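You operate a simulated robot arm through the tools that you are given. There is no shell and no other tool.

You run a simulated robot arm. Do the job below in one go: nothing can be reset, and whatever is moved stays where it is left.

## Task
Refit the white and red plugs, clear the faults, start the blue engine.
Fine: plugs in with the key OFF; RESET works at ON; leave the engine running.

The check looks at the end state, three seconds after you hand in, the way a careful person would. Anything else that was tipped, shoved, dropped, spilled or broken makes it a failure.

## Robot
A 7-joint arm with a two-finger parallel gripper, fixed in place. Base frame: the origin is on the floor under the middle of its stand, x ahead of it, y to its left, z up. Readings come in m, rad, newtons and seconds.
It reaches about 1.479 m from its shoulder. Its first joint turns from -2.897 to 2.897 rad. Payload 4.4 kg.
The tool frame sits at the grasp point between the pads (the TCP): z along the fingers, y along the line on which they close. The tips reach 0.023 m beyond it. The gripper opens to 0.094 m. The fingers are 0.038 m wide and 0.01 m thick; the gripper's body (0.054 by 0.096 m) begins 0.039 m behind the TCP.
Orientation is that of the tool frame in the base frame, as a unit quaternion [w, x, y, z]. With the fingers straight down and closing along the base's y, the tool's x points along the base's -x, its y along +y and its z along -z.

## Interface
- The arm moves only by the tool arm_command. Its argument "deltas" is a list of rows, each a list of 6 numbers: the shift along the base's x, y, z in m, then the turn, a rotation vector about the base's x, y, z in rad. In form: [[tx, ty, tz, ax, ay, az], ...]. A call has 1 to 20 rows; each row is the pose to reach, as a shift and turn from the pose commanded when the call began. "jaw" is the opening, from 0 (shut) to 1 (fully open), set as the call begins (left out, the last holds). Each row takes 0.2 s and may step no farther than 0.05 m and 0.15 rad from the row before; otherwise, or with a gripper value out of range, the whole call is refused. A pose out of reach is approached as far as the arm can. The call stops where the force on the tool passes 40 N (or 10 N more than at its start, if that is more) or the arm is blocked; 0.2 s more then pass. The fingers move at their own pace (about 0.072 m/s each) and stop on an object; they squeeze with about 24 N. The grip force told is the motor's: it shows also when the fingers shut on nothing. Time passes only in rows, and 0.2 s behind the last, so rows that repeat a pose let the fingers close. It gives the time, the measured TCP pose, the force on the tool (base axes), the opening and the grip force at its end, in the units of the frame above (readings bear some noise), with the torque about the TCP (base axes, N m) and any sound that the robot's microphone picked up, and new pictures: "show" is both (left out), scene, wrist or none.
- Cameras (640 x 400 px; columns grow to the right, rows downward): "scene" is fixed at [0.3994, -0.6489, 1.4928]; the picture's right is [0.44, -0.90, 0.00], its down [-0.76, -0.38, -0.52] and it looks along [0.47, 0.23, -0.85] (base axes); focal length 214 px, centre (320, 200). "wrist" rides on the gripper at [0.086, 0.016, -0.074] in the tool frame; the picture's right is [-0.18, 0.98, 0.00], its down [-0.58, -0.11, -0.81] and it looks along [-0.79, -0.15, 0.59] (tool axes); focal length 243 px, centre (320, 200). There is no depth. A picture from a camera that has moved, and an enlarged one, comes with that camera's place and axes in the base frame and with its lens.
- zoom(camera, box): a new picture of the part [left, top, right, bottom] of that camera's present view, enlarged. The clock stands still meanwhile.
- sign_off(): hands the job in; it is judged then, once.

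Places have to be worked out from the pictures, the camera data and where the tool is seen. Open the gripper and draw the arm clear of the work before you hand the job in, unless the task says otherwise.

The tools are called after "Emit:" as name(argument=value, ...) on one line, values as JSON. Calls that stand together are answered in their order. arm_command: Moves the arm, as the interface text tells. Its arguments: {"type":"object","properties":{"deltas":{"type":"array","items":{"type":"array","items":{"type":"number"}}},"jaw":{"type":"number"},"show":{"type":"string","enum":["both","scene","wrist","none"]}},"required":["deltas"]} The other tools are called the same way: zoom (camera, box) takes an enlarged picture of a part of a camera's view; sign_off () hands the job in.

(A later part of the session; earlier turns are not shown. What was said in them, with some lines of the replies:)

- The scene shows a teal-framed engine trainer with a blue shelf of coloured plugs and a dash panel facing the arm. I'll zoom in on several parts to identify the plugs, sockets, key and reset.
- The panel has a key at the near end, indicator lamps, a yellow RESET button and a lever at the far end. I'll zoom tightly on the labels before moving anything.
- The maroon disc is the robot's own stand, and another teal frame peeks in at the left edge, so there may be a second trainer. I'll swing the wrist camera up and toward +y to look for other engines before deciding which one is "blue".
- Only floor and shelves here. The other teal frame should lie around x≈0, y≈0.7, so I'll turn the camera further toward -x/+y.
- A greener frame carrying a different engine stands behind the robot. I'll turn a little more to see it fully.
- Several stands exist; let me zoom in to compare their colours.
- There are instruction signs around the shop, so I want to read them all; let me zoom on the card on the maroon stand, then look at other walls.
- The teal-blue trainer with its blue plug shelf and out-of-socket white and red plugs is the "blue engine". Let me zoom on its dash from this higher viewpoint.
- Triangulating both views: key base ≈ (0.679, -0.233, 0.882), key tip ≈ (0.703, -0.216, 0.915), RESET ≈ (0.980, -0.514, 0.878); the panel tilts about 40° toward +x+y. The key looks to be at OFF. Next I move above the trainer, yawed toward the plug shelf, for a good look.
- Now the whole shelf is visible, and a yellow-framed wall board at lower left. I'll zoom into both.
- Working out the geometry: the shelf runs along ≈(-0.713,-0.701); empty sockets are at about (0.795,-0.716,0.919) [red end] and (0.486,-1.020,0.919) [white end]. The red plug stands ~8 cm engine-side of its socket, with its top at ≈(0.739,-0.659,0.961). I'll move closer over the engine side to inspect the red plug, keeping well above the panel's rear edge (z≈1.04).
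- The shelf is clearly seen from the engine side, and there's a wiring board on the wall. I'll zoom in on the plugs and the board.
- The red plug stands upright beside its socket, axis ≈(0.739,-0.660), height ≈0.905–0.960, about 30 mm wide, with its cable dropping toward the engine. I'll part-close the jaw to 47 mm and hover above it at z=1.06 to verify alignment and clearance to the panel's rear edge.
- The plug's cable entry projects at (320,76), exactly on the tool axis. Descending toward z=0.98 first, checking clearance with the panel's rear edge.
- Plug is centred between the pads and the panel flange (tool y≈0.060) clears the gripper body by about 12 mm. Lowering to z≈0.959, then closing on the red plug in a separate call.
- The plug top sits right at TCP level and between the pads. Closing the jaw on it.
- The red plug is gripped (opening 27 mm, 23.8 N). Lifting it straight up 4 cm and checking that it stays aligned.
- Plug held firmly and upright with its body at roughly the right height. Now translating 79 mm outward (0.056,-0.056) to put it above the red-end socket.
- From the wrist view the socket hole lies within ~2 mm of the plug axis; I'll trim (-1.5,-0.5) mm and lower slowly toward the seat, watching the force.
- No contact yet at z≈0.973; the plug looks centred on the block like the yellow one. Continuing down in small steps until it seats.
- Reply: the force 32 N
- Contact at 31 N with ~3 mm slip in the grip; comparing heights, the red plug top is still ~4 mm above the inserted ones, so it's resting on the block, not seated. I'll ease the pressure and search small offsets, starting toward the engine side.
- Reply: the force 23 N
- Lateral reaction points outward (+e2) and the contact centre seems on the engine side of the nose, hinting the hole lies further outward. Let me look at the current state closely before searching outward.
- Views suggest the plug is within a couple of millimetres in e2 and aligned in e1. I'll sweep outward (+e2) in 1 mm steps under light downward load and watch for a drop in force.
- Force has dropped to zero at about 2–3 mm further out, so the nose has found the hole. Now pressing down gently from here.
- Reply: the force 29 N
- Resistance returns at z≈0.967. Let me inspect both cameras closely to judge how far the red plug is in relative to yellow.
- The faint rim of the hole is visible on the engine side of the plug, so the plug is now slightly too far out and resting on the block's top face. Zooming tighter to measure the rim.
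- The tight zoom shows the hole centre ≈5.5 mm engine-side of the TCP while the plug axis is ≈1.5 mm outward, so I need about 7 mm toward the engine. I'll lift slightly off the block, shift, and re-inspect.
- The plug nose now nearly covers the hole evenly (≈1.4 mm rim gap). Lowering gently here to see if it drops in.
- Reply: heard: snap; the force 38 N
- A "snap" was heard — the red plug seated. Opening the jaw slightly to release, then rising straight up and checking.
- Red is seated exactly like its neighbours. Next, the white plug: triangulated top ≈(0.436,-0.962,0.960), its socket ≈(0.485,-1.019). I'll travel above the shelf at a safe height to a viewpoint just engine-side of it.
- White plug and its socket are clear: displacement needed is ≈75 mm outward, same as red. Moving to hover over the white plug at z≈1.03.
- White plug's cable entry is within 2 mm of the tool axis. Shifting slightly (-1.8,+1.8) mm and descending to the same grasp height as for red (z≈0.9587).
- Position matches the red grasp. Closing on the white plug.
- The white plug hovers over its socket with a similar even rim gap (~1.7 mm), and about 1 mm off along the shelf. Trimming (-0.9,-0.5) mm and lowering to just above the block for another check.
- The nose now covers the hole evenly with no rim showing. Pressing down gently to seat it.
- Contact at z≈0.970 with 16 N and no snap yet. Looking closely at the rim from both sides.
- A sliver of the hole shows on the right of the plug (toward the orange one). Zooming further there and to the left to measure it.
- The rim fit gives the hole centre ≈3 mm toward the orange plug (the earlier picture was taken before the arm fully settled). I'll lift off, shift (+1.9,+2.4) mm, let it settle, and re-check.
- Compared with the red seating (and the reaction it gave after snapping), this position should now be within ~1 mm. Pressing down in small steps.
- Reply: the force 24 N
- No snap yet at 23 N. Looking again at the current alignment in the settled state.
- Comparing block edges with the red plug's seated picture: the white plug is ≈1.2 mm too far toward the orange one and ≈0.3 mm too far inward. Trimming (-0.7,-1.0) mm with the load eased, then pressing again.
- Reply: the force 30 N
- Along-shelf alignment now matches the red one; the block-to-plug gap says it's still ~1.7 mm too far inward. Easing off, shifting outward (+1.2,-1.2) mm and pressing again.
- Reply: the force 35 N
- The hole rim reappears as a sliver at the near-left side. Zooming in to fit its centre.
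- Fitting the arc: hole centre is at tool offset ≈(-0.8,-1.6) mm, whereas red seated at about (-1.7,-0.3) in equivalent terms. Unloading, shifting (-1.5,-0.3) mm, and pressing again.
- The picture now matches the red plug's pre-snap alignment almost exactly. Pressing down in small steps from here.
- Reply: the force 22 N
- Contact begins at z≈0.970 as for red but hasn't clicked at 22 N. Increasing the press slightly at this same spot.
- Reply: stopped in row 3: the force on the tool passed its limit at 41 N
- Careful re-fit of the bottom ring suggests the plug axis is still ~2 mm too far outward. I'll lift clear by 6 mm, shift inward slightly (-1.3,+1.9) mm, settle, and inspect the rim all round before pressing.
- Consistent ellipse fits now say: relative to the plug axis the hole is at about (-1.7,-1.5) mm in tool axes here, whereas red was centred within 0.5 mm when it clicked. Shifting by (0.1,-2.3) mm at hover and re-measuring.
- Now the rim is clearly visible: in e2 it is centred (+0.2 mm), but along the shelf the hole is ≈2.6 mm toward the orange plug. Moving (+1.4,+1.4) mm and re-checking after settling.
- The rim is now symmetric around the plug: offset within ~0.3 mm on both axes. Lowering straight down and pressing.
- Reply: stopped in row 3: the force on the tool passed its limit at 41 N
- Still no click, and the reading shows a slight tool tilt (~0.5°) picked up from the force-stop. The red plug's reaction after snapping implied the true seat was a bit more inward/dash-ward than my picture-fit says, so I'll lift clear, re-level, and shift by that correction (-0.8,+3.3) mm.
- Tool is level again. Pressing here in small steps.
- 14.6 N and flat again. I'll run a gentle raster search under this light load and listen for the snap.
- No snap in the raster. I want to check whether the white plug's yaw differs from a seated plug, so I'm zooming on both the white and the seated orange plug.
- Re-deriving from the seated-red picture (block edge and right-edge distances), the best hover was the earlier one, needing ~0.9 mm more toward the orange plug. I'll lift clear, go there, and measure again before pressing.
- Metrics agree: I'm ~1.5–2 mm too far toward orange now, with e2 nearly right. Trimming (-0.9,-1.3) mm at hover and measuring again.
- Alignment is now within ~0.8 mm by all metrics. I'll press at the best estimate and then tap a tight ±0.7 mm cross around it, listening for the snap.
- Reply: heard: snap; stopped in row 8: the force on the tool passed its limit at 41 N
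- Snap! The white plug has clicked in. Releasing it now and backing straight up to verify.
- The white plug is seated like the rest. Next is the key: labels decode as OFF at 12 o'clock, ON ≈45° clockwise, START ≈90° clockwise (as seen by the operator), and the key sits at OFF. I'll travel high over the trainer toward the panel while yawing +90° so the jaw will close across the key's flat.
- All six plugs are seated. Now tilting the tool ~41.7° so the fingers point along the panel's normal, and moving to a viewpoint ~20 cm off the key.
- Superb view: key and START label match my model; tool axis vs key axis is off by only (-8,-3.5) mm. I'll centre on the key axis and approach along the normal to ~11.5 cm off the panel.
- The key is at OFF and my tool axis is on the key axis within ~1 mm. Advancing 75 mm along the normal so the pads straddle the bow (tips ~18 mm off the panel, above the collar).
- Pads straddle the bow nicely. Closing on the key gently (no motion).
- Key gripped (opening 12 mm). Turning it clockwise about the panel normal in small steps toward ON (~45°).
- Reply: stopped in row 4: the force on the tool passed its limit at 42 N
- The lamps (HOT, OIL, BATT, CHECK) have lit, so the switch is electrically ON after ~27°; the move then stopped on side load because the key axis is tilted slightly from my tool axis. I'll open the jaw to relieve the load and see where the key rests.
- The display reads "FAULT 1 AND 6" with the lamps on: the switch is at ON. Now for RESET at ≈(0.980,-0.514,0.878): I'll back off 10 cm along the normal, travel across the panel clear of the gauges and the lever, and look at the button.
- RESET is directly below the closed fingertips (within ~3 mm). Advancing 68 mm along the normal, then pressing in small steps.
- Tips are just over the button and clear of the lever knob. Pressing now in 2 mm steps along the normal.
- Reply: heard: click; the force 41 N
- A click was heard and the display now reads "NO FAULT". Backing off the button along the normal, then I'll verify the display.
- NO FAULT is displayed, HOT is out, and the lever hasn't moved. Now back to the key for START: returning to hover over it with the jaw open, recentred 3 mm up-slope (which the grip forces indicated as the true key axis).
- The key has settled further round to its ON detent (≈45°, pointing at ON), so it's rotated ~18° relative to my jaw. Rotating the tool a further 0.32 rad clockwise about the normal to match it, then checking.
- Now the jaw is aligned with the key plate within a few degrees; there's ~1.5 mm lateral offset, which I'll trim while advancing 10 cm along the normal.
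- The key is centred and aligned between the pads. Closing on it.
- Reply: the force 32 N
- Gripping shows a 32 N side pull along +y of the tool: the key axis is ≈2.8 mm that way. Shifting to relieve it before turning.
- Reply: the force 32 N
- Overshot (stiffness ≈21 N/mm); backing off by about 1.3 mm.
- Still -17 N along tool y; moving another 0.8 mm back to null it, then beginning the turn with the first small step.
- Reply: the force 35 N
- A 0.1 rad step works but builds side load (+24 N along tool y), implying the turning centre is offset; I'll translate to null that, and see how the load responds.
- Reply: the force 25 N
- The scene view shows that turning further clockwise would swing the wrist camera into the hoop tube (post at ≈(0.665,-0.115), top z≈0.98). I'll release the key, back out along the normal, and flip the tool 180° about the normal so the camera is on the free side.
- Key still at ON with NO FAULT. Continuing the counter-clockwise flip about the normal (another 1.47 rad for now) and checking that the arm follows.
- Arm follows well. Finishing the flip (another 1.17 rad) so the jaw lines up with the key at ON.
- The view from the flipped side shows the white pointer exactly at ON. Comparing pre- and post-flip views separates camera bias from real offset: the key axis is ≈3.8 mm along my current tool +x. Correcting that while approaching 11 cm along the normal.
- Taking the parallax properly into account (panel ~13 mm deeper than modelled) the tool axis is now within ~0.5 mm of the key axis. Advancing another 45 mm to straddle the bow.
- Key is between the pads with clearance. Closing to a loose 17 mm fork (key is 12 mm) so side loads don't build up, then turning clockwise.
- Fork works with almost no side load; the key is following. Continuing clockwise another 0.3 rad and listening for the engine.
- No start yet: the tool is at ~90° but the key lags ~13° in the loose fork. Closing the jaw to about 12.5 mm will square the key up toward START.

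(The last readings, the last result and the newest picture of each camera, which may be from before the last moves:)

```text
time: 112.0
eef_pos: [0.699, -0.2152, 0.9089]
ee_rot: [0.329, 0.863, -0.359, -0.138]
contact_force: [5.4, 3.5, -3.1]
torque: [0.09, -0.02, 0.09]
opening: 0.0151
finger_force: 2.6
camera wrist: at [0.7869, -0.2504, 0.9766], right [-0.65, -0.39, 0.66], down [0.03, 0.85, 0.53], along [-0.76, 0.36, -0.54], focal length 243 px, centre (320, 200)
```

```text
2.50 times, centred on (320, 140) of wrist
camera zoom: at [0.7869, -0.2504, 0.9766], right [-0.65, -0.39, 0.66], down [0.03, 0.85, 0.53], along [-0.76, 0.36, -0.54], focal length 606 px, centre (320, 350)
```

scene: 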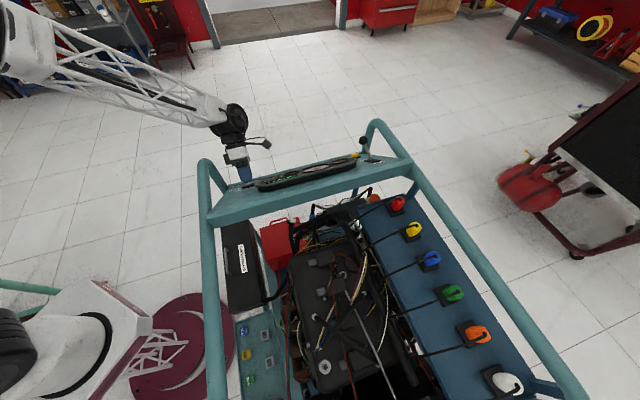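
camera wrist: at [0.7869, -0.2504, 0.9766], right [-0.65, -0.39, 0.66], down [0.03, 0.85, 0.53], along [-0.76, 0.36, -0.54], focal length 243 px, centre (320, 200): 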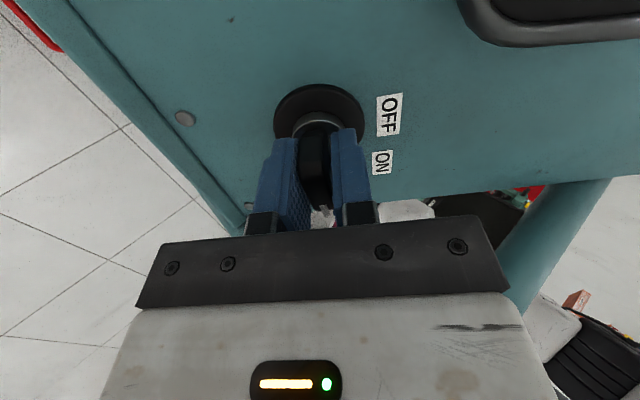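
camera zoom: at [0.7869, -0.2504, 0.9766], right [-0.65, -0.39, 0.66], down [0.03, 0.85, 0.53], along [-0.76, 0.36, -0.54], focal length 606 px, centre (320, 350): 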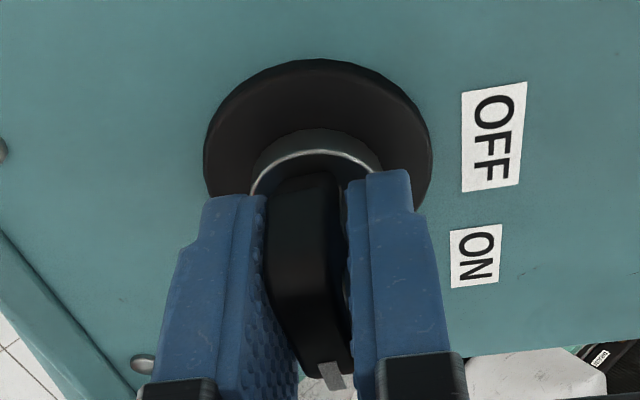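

The warning lamps appear to have gone out. Zooming on the gauges to see whether the engine is cranking or running.

Emit:
zoom(camera="scene", box=[250, 150, 350, 200])

Emit:
arm_command(deltas=[[0, 0, 0, 0, 0, 0]], show="scene")

Emit:
zoom(camera="scene", box=[250, 150, 350, 200])

```text
6.40 times, centred on (300, 175) of scene
camera zoom: at [0.3994, -0.6489, 1.4928], right [0.44, -0.9, 0.0], down [-0.76, -0.38, -0.52], along [0.47, 0.23, -0.85], focal length 1373 px, centre (448, 360)
```

zoom: 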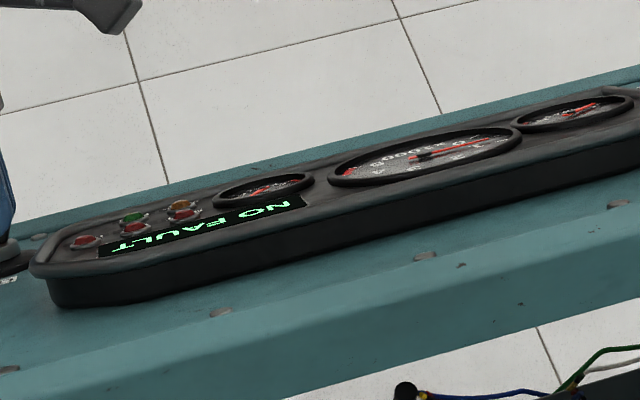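

```text
time: 112.4
eef_pos: [0.6991, -0.216, 0.9096]
ee_rot: [0.329, 0.862, -0.36, -0.14]
contact_force: [4.7, 4.2, -2.3]
torque: [0.12, -0.06, 0.11]
opening: 0.0148
finger_force: 4.0
```

scene: 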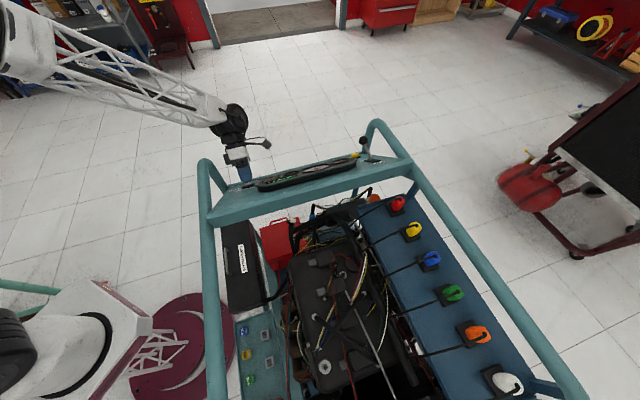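

```text
6.40 times, centred on (300, 175) of scene
camera zoom: at [0.3994, -0.6489, 1.4928], right [0.44, -0.9, 0.0], down [-0.76, -0.38, -0.52], along [0.47, 0.23, -0.85], focal length 1373 px, centre (448, 360)
```

zoom: 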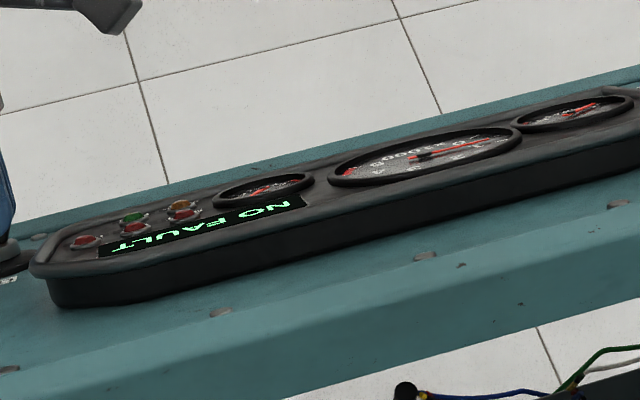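

All warning lamps are out and the tach needle has moved off zero, so the engine appears to have caught. Opening the jaw so the key can spring back to ON.

Emit:
arm_command(deltas=[[0, 0, 0, 0, 0, 0], [0, 0, 0, 0, 0, 0], [0, 0, 0, 0, 0, 0]], jaw=0.5)

Emit:
zoom(camera="wrist", box=[210, 60, 430, 220])

Emit:
zoom(camera="scene", box=[250, 150, 350, 200])

```text
time: 113.2
eef_pos: [0.6994, -0.2153, 0.9095]
ee_rot: [0.329, 0.862, -0.359, -0.139]
contact_force: [-0.7, 0.8, -0.9]
torque: [0.01, 0.0, 0.0]
opening: 0.0469
finger_force: 0.1
camera wrist: at [0.7868, -0.2505, 0.9765], right [-0.65, -0.39, 0.66], down [0.03, 0.85, 0.53], along [-0.76, 0.36, -0.54], focal length 243 px, centre (320, 200)
```

scene: 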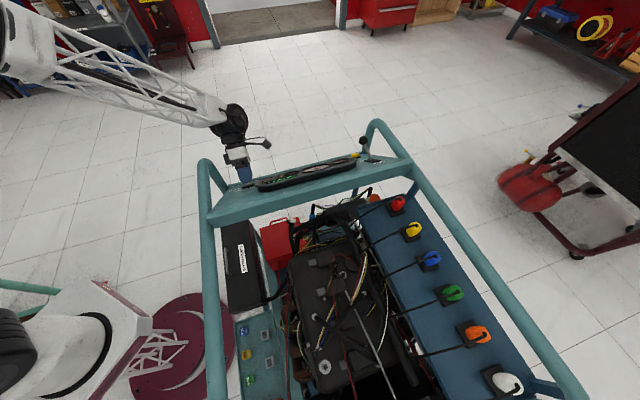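
wrist: 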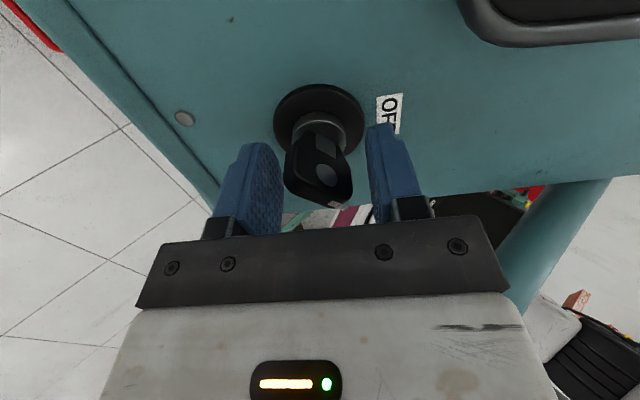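

```text
2.50 times, centred on (320, 140) of wrist
camera zoom: at [0.7868, -0.2505, 0.9765], right [-0.65, -0.39, 0.66], down [0.03, 0.85, 0.53], along [-0.76, 0.36, -0.54], focal length 606 px, centre (320, 350)
```

zoom: 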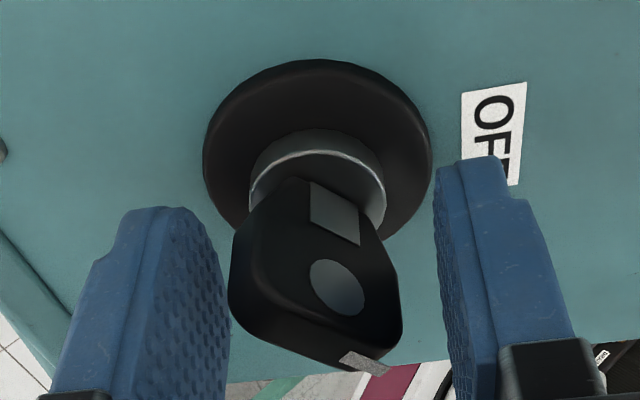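

```text
6.40 times, centred on (300, 175) of scene
camera zoom: at [0.3994, -0.6489, 1.4928], right [0.44, -0.9, 0.0], down [-0.76, -0.38, -0.52], along [0.47, 0.23, -0.85], focal length 1373 px, centre (448, 360)
```

zoom: 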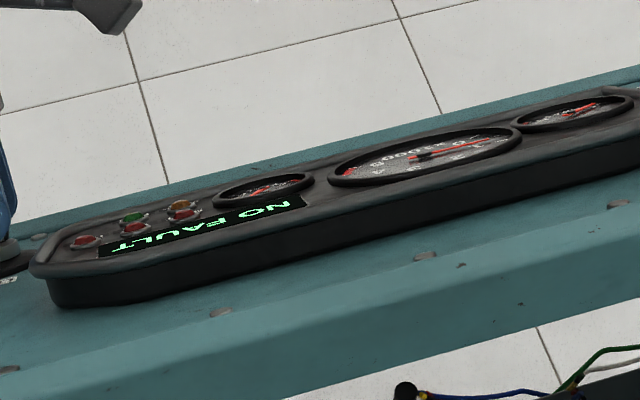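

Key has sprung back to ON, lamps stay out and "NO FAULT" shows — consistent with a running engine. Withdrawing straight along the normal.

Emit:
arm_command(deltas=[[0.0096, 0.0094, 0.0149, 0, 0, 0], [0.0191, 0.0188, 0.0298, 0, 0, 0], [0.0359, 0.0352, 0.0559, 0, 0, 0], [0.0574, 0.0563, 0.0894, 0, 0, 0], [0.0789, 0.0774, 0.1229, 0, 0, 0], [0.1004, 0.0985, 0.1565, 0, 0, 0], [0.1195, 0.1173, 0.1863, 0, 0, 0], [0.1195, 0.1173, 0.1863, 0, 0, 0]])

Emit:
zoom(camera="scene", box=[210, 140, 370, 210])

Emit:
zoom(camera="wrist", box=[220, 0, 640, 180])

```text
time: 115.0
eef_pos: [0.8186, -0.0975, 1.0937]
ee_rot: [0.328, 0.862, -0.359, -0.138]
contact_force: [0.0, 0.1, -0.3]
torque: [0.01, -0.03, -0.01]
opening: 0.0469
finger_force: 0.0
camera wrist: at [0.9063, -0.1318, 1.1605], right [-0.65, -0.39, 0.66], down [0.03, 0.85, 0.53], along [-0.76, 0.36, -0.54], focal length 243 px, centre (320, 200)
```

scene: 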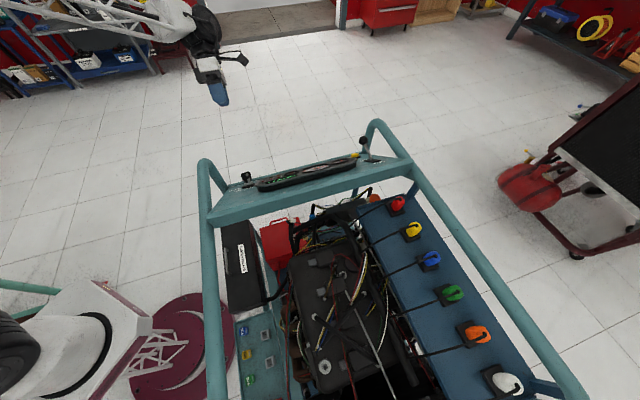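
wrist: 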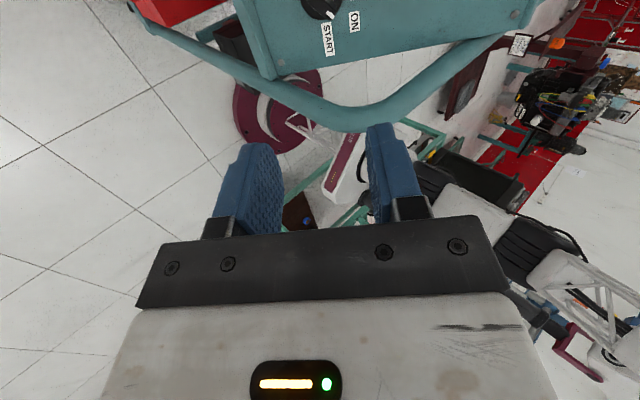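

```text
4.00 times, centred on (290, 175) of scene
camera zoom: at [0.3994, -0.6489, 1.4928], right [0.44, -0.9, 0.0], down [-0.76, -0.38, -0.52], along [0.47, 0.23, -0.85], focal length 858 px, centre (440, 300)
```

zoom: 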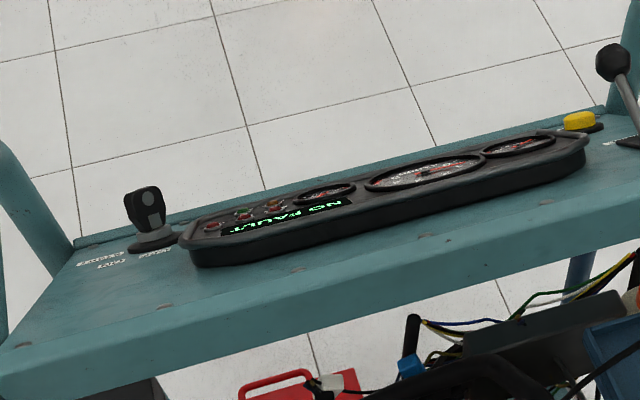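

```text
1.52 times, centred on (430, 90) of wrist
camera zoom: at [0.9063, -0.1318, 1.1605], right [-0.65, -0.39, 0.66], down [0.03, 0.85, 0.53], along [-0.76, 0.36, -0.54], focal length 370 px, centre (152, 368)
```

zoom: 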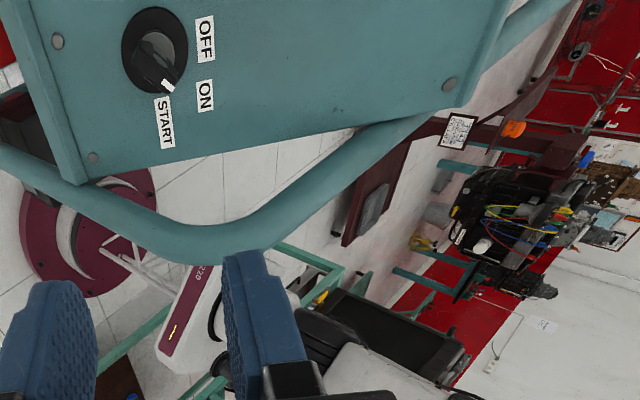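

I'd like a clear look at the gauges and the key. Rotating the tool back clockwise about the normal at this stand-off so the wrist camera faces the panel.

Emit:
arm_command(deltas=[[0, 0, 0, -0.0705, -0.0692, -0.1099], [0, 0, 0, -0.141, -0.1384, -0.2198], [0, 0, 0, -0.2115, -0.2075, -0.3297], [0, 0, 0, -0.282, -0.2767, -0.4396], [0, 0, 0, -0.3526, -0.3459, -0.5494], [0, 0, 0, -0.4231, -0.4151, -0.6593], [0, 0, 0, -0.4936, -0.4843, -0.7692], [0, 0, 0, -0.5641, -0.5534, -0.8791], [0, 0, 0, -0.6346, -0.6226, -0.989], [0, 0, 0, -0.7051, -0.6918, -1.0989], [0, 0, 0, -0.7756, -0.761, -1.2088], [0, 0, 0, -0.8461, -0.8302, -1.3187], [0, 0, 0, -0.9166, -0.8993, -1.4286], [0, 0, 0, -0.9872, -0.9685, -1.5384], [0, 0, 0, -1.0577, -1.0377, -1.6483]])

Emit:
zoom(camera="wrist", box=[0, 0, 460, 200])

```text
time: 118.2
eef_pos: [0.8181, -0.0982, 1.0966]
ee_rot: [-0.272, -0.062, 0.931, -0.235]
contact_force: [-0.5, 0.3, -0.2]
torque: [-0.01, -0.03, 0.02]
opening: 0.0471
finger_force: 0.0
camera wrist: at [0.7767, -0.0475, 1.1916], right [-0.08, 0.87, -0.49], down [0.9, 0.28, 0.33], along [0.42, -0.42, -0.8], focal length 243 px, centre (320, 200)
```

scene: 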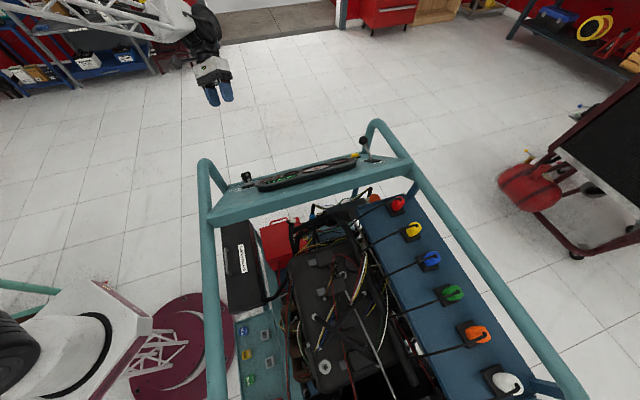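
wrist: 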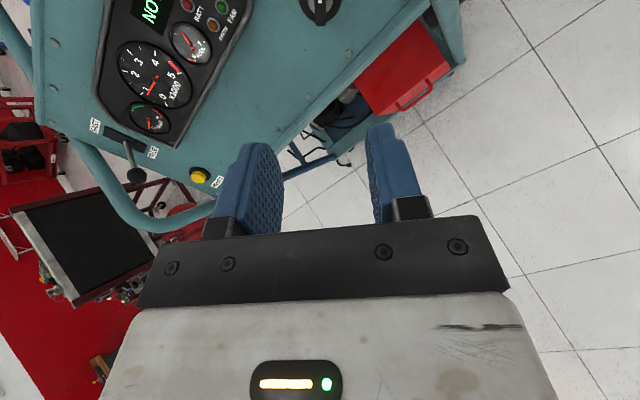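

```text
1.39 times, centred on (230, 100) of wrist
camera zoom: at [0.7767, -0.0475, 1.1916], right [-0.08, 0.87, -0.49], down [0.9, 0.28, 0.33], along [0.42, -0.42, -0.8], focal length 338 px, centre (445, 339)
```

zoom: 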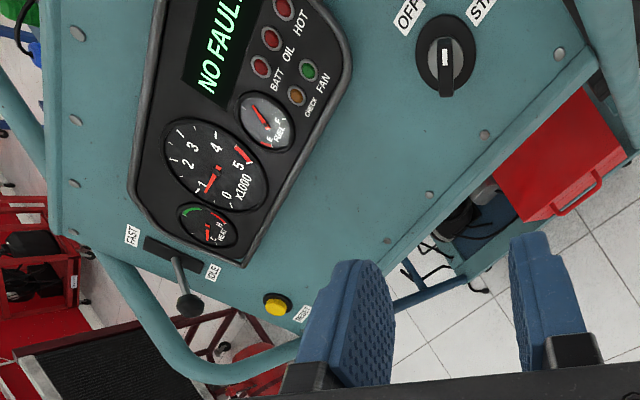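

The tach reads about 1 (×1000 rpm), lamps are out, NO FAULT displayed — the engine is idling. A closer zoom to confirm gauges, key and lever.

Emit:
zoom(camera="wrist", box=[90, 0, 260, 150])

Emit:
zoom(camera="wrist", box=[270, 0, 370, 60])

Emit:
zoom(camera="scene", box=[340, 170, 540, 400])

```text
2.67 times, centred on (175, 75) of wrist
camera zoom: at [0.7767, -0.0475, 1.1916], right [-0.08, 0.87, -0.49], down [0.9, 0.28, 0.33], along [0.42, -0.42, -0.8], focal length 647 px, centre (707, 533)
```

zoom: 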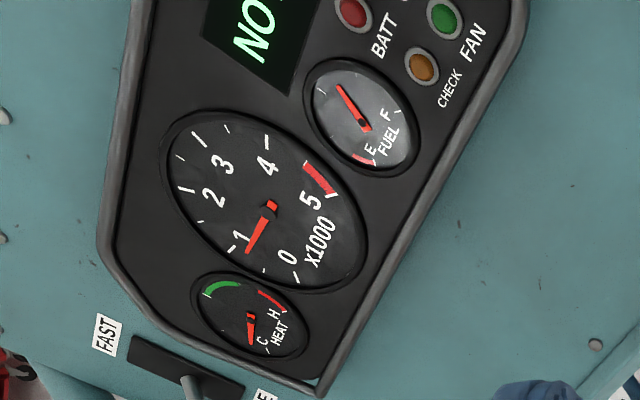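

```text
6.40 times, centred on (320, 30) of wrist
camera zoom: at [0.7767, -0.0475, 1.1916], right [-0.08, 0.87, -0.49], down [0.9, 0.28, 0.33], along [0.42, -0.42, -0.8], focal length 1553 px, centre (320, 1288)
```

zoom: 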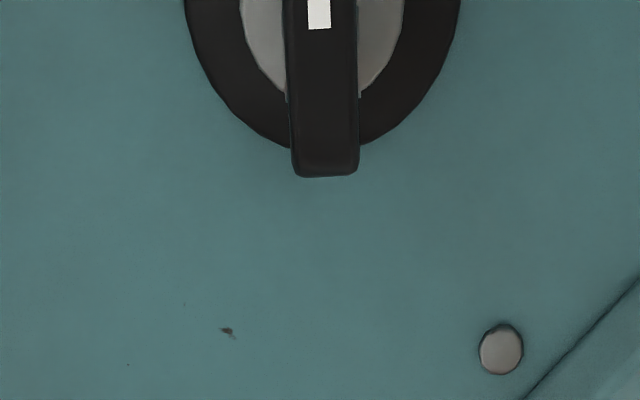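

```text
1.74 times, centred on (440, 285) of scene
camera zoom: at [0.3994, -0.6489, 1.4928], right [0.44, -0.9, 0.0], down [-0.76, -0.38, -0.52], along [0.47, 0.23, -0.85], focal length 373 px, centre (111, 52)
```

zoom: 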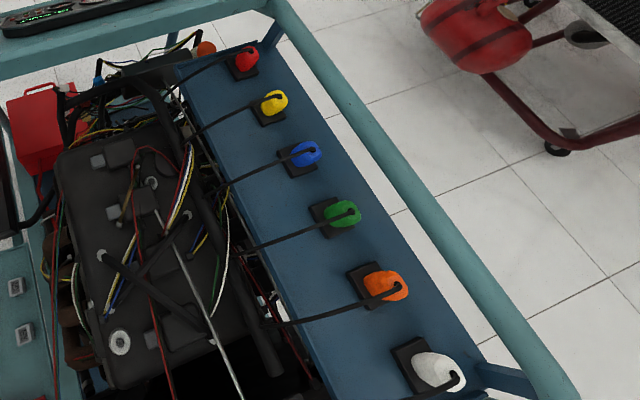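

Engine idling, key at ON, lever untouched, all six plugs seated. Opening the gripper fully and drawing the arm up and clear of the trainer.

Emit:
arm_command(deltas=[[0.0, 0.025, 0.035, 0, 0, 0], [0.0, 0.05, 0.07, 0, 0, 0], [0.0, 0.075, 0.105, 0, 0, 0], [-0.02, 0.1, 0.135, 0, 0, 0], [-0.04, 0.125, 0.165, 0, 0, 0], [-0.06, 0.15, 0.195, 0, 0, 0], [-0.08, 0.175, 0.22, 0, 0, 0], [-0.08, 0.175, 0.22, 0, 0, 0]], jaw=1)

Emit:
zoom(camera="scene", box=[210, 130, 420, 220])

```text
time: 120.0
eef_pos: [0.7378, 0.0739, 1.3155]
ee_rot: [-0.272, -0.063, 0.931, -0.234]
contact_force: [-0.1, -0.6, -0.7]
torque: [0.02, -0.04, -0.06]
opening: 0.0941
finger_force: 0.1
camera wrist: at [0.6958, 0.1246, 1.412], right [-0.09, 0.87, -0.49], down [0.9, 0.28, 0.33], along [0.42, -0.42, -0.8], focal length 243 px, centre (320, 200)
```

scene: 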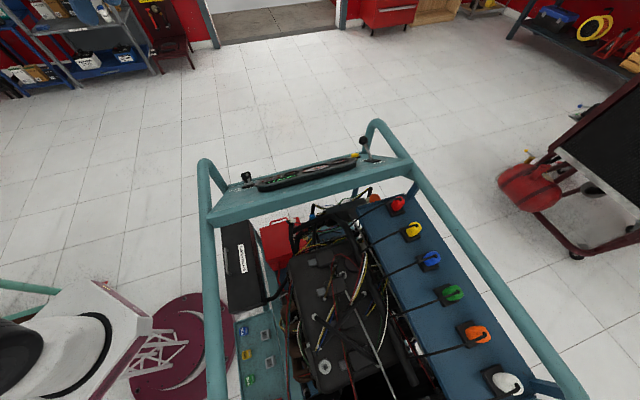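
wrist: 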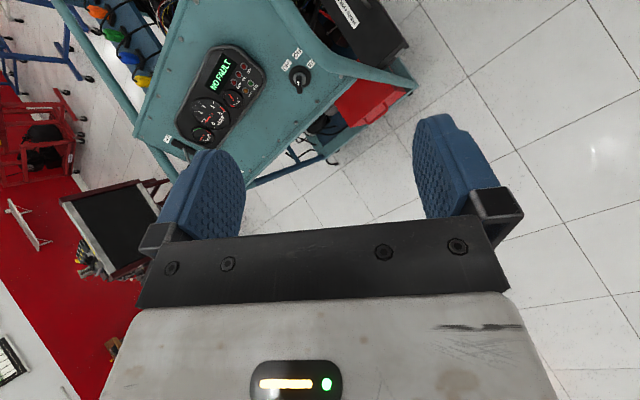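

```text
3.05 times, centred on (315, 175) of scene
camera zoom: at [0.3994, -0.6489, 1.4928], right [0.44, -0.9, 0.0], down [-0.76, -0.38, -0.52], along [0.47, 0.23, -0.85], focal length 654 px, centre (335, 276)
```

zoom: 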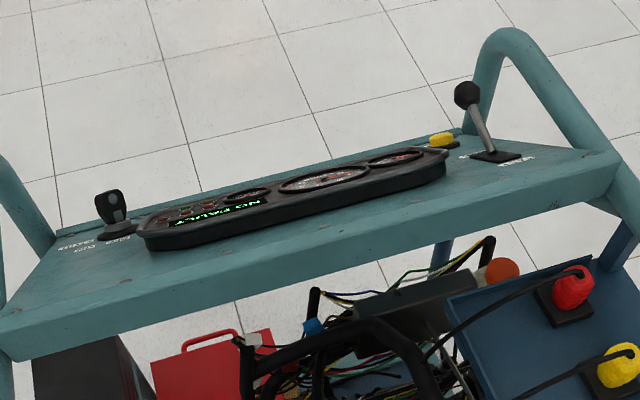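

Last check of the key and tach from this clear position before handing in.

Emit:
zoom(camera="wrist", box=[160, 30, 340, 150])

Emit:
zoom(camera="wrist", box=[60, 0, 180, 90])

```text
3.33 times, centred on (250, 90) of wrist
camera zoom: at [0.6958, 0.1246, 1.412], right [-0.09, 0.87, -0.49], down [0.9, 0.28, 0.33], along [0.42, -0.42, -0.8], focal length 809 px, centre (553, 567)
```

zoom: 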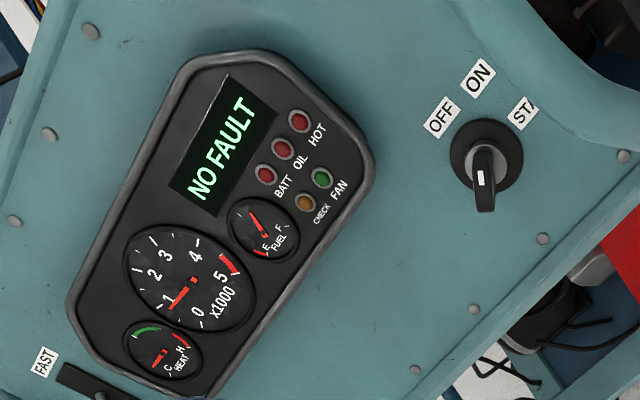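

```text
4.44 times, centred on (120, 45) of wrist
camera zoom: at [0.6958, 0.1246, 1.412], right [-0.09, 0.87, -0.49], down [0.9, 0.28, 0.33], along [0.42, -0.42, -0.8], focal length 1078 px, centre (1209, 889)
```

zoom: 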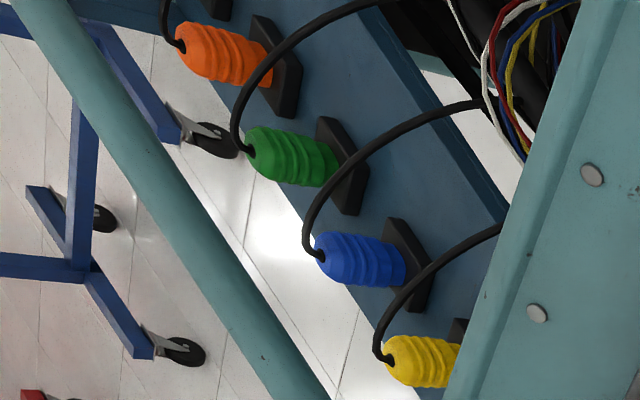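

The display reads NO FAULT, all lamps are out, the tach holds just under 1000 rpm, the key is at ON, and all the plugs are in. The gripper is open and the arm is clear, so I'm handing in.

Emit:
sign_off()

```text
The job is handed in.
```

The blue engine is running at idle, just under 1000 rpm. The white and red plugs are back in their sockets and the faults are cleared.

- **Plugs:** I pushed both in with the key at OFF, and each one snapped home. All six plugs on the shelf are seated.
- **Faults:** At ON, the display showed "FAULT 1 AND 6". I pressed RESET and it changed to "NO FAULT".
- **Start:** I turned the key to START until the engine caught. It sprang back to ON when I let go, and all the warning lamps are out.

I didn't touch the throttle lever, and I saw nothing else moved or knocked over. The gripper is open and the arm is clear of the trainer.

The white plug took many tries to line up, and I pressed it against its socket block several times, twice hard enough to trip the 40 N force limit. I saw no damage to either.
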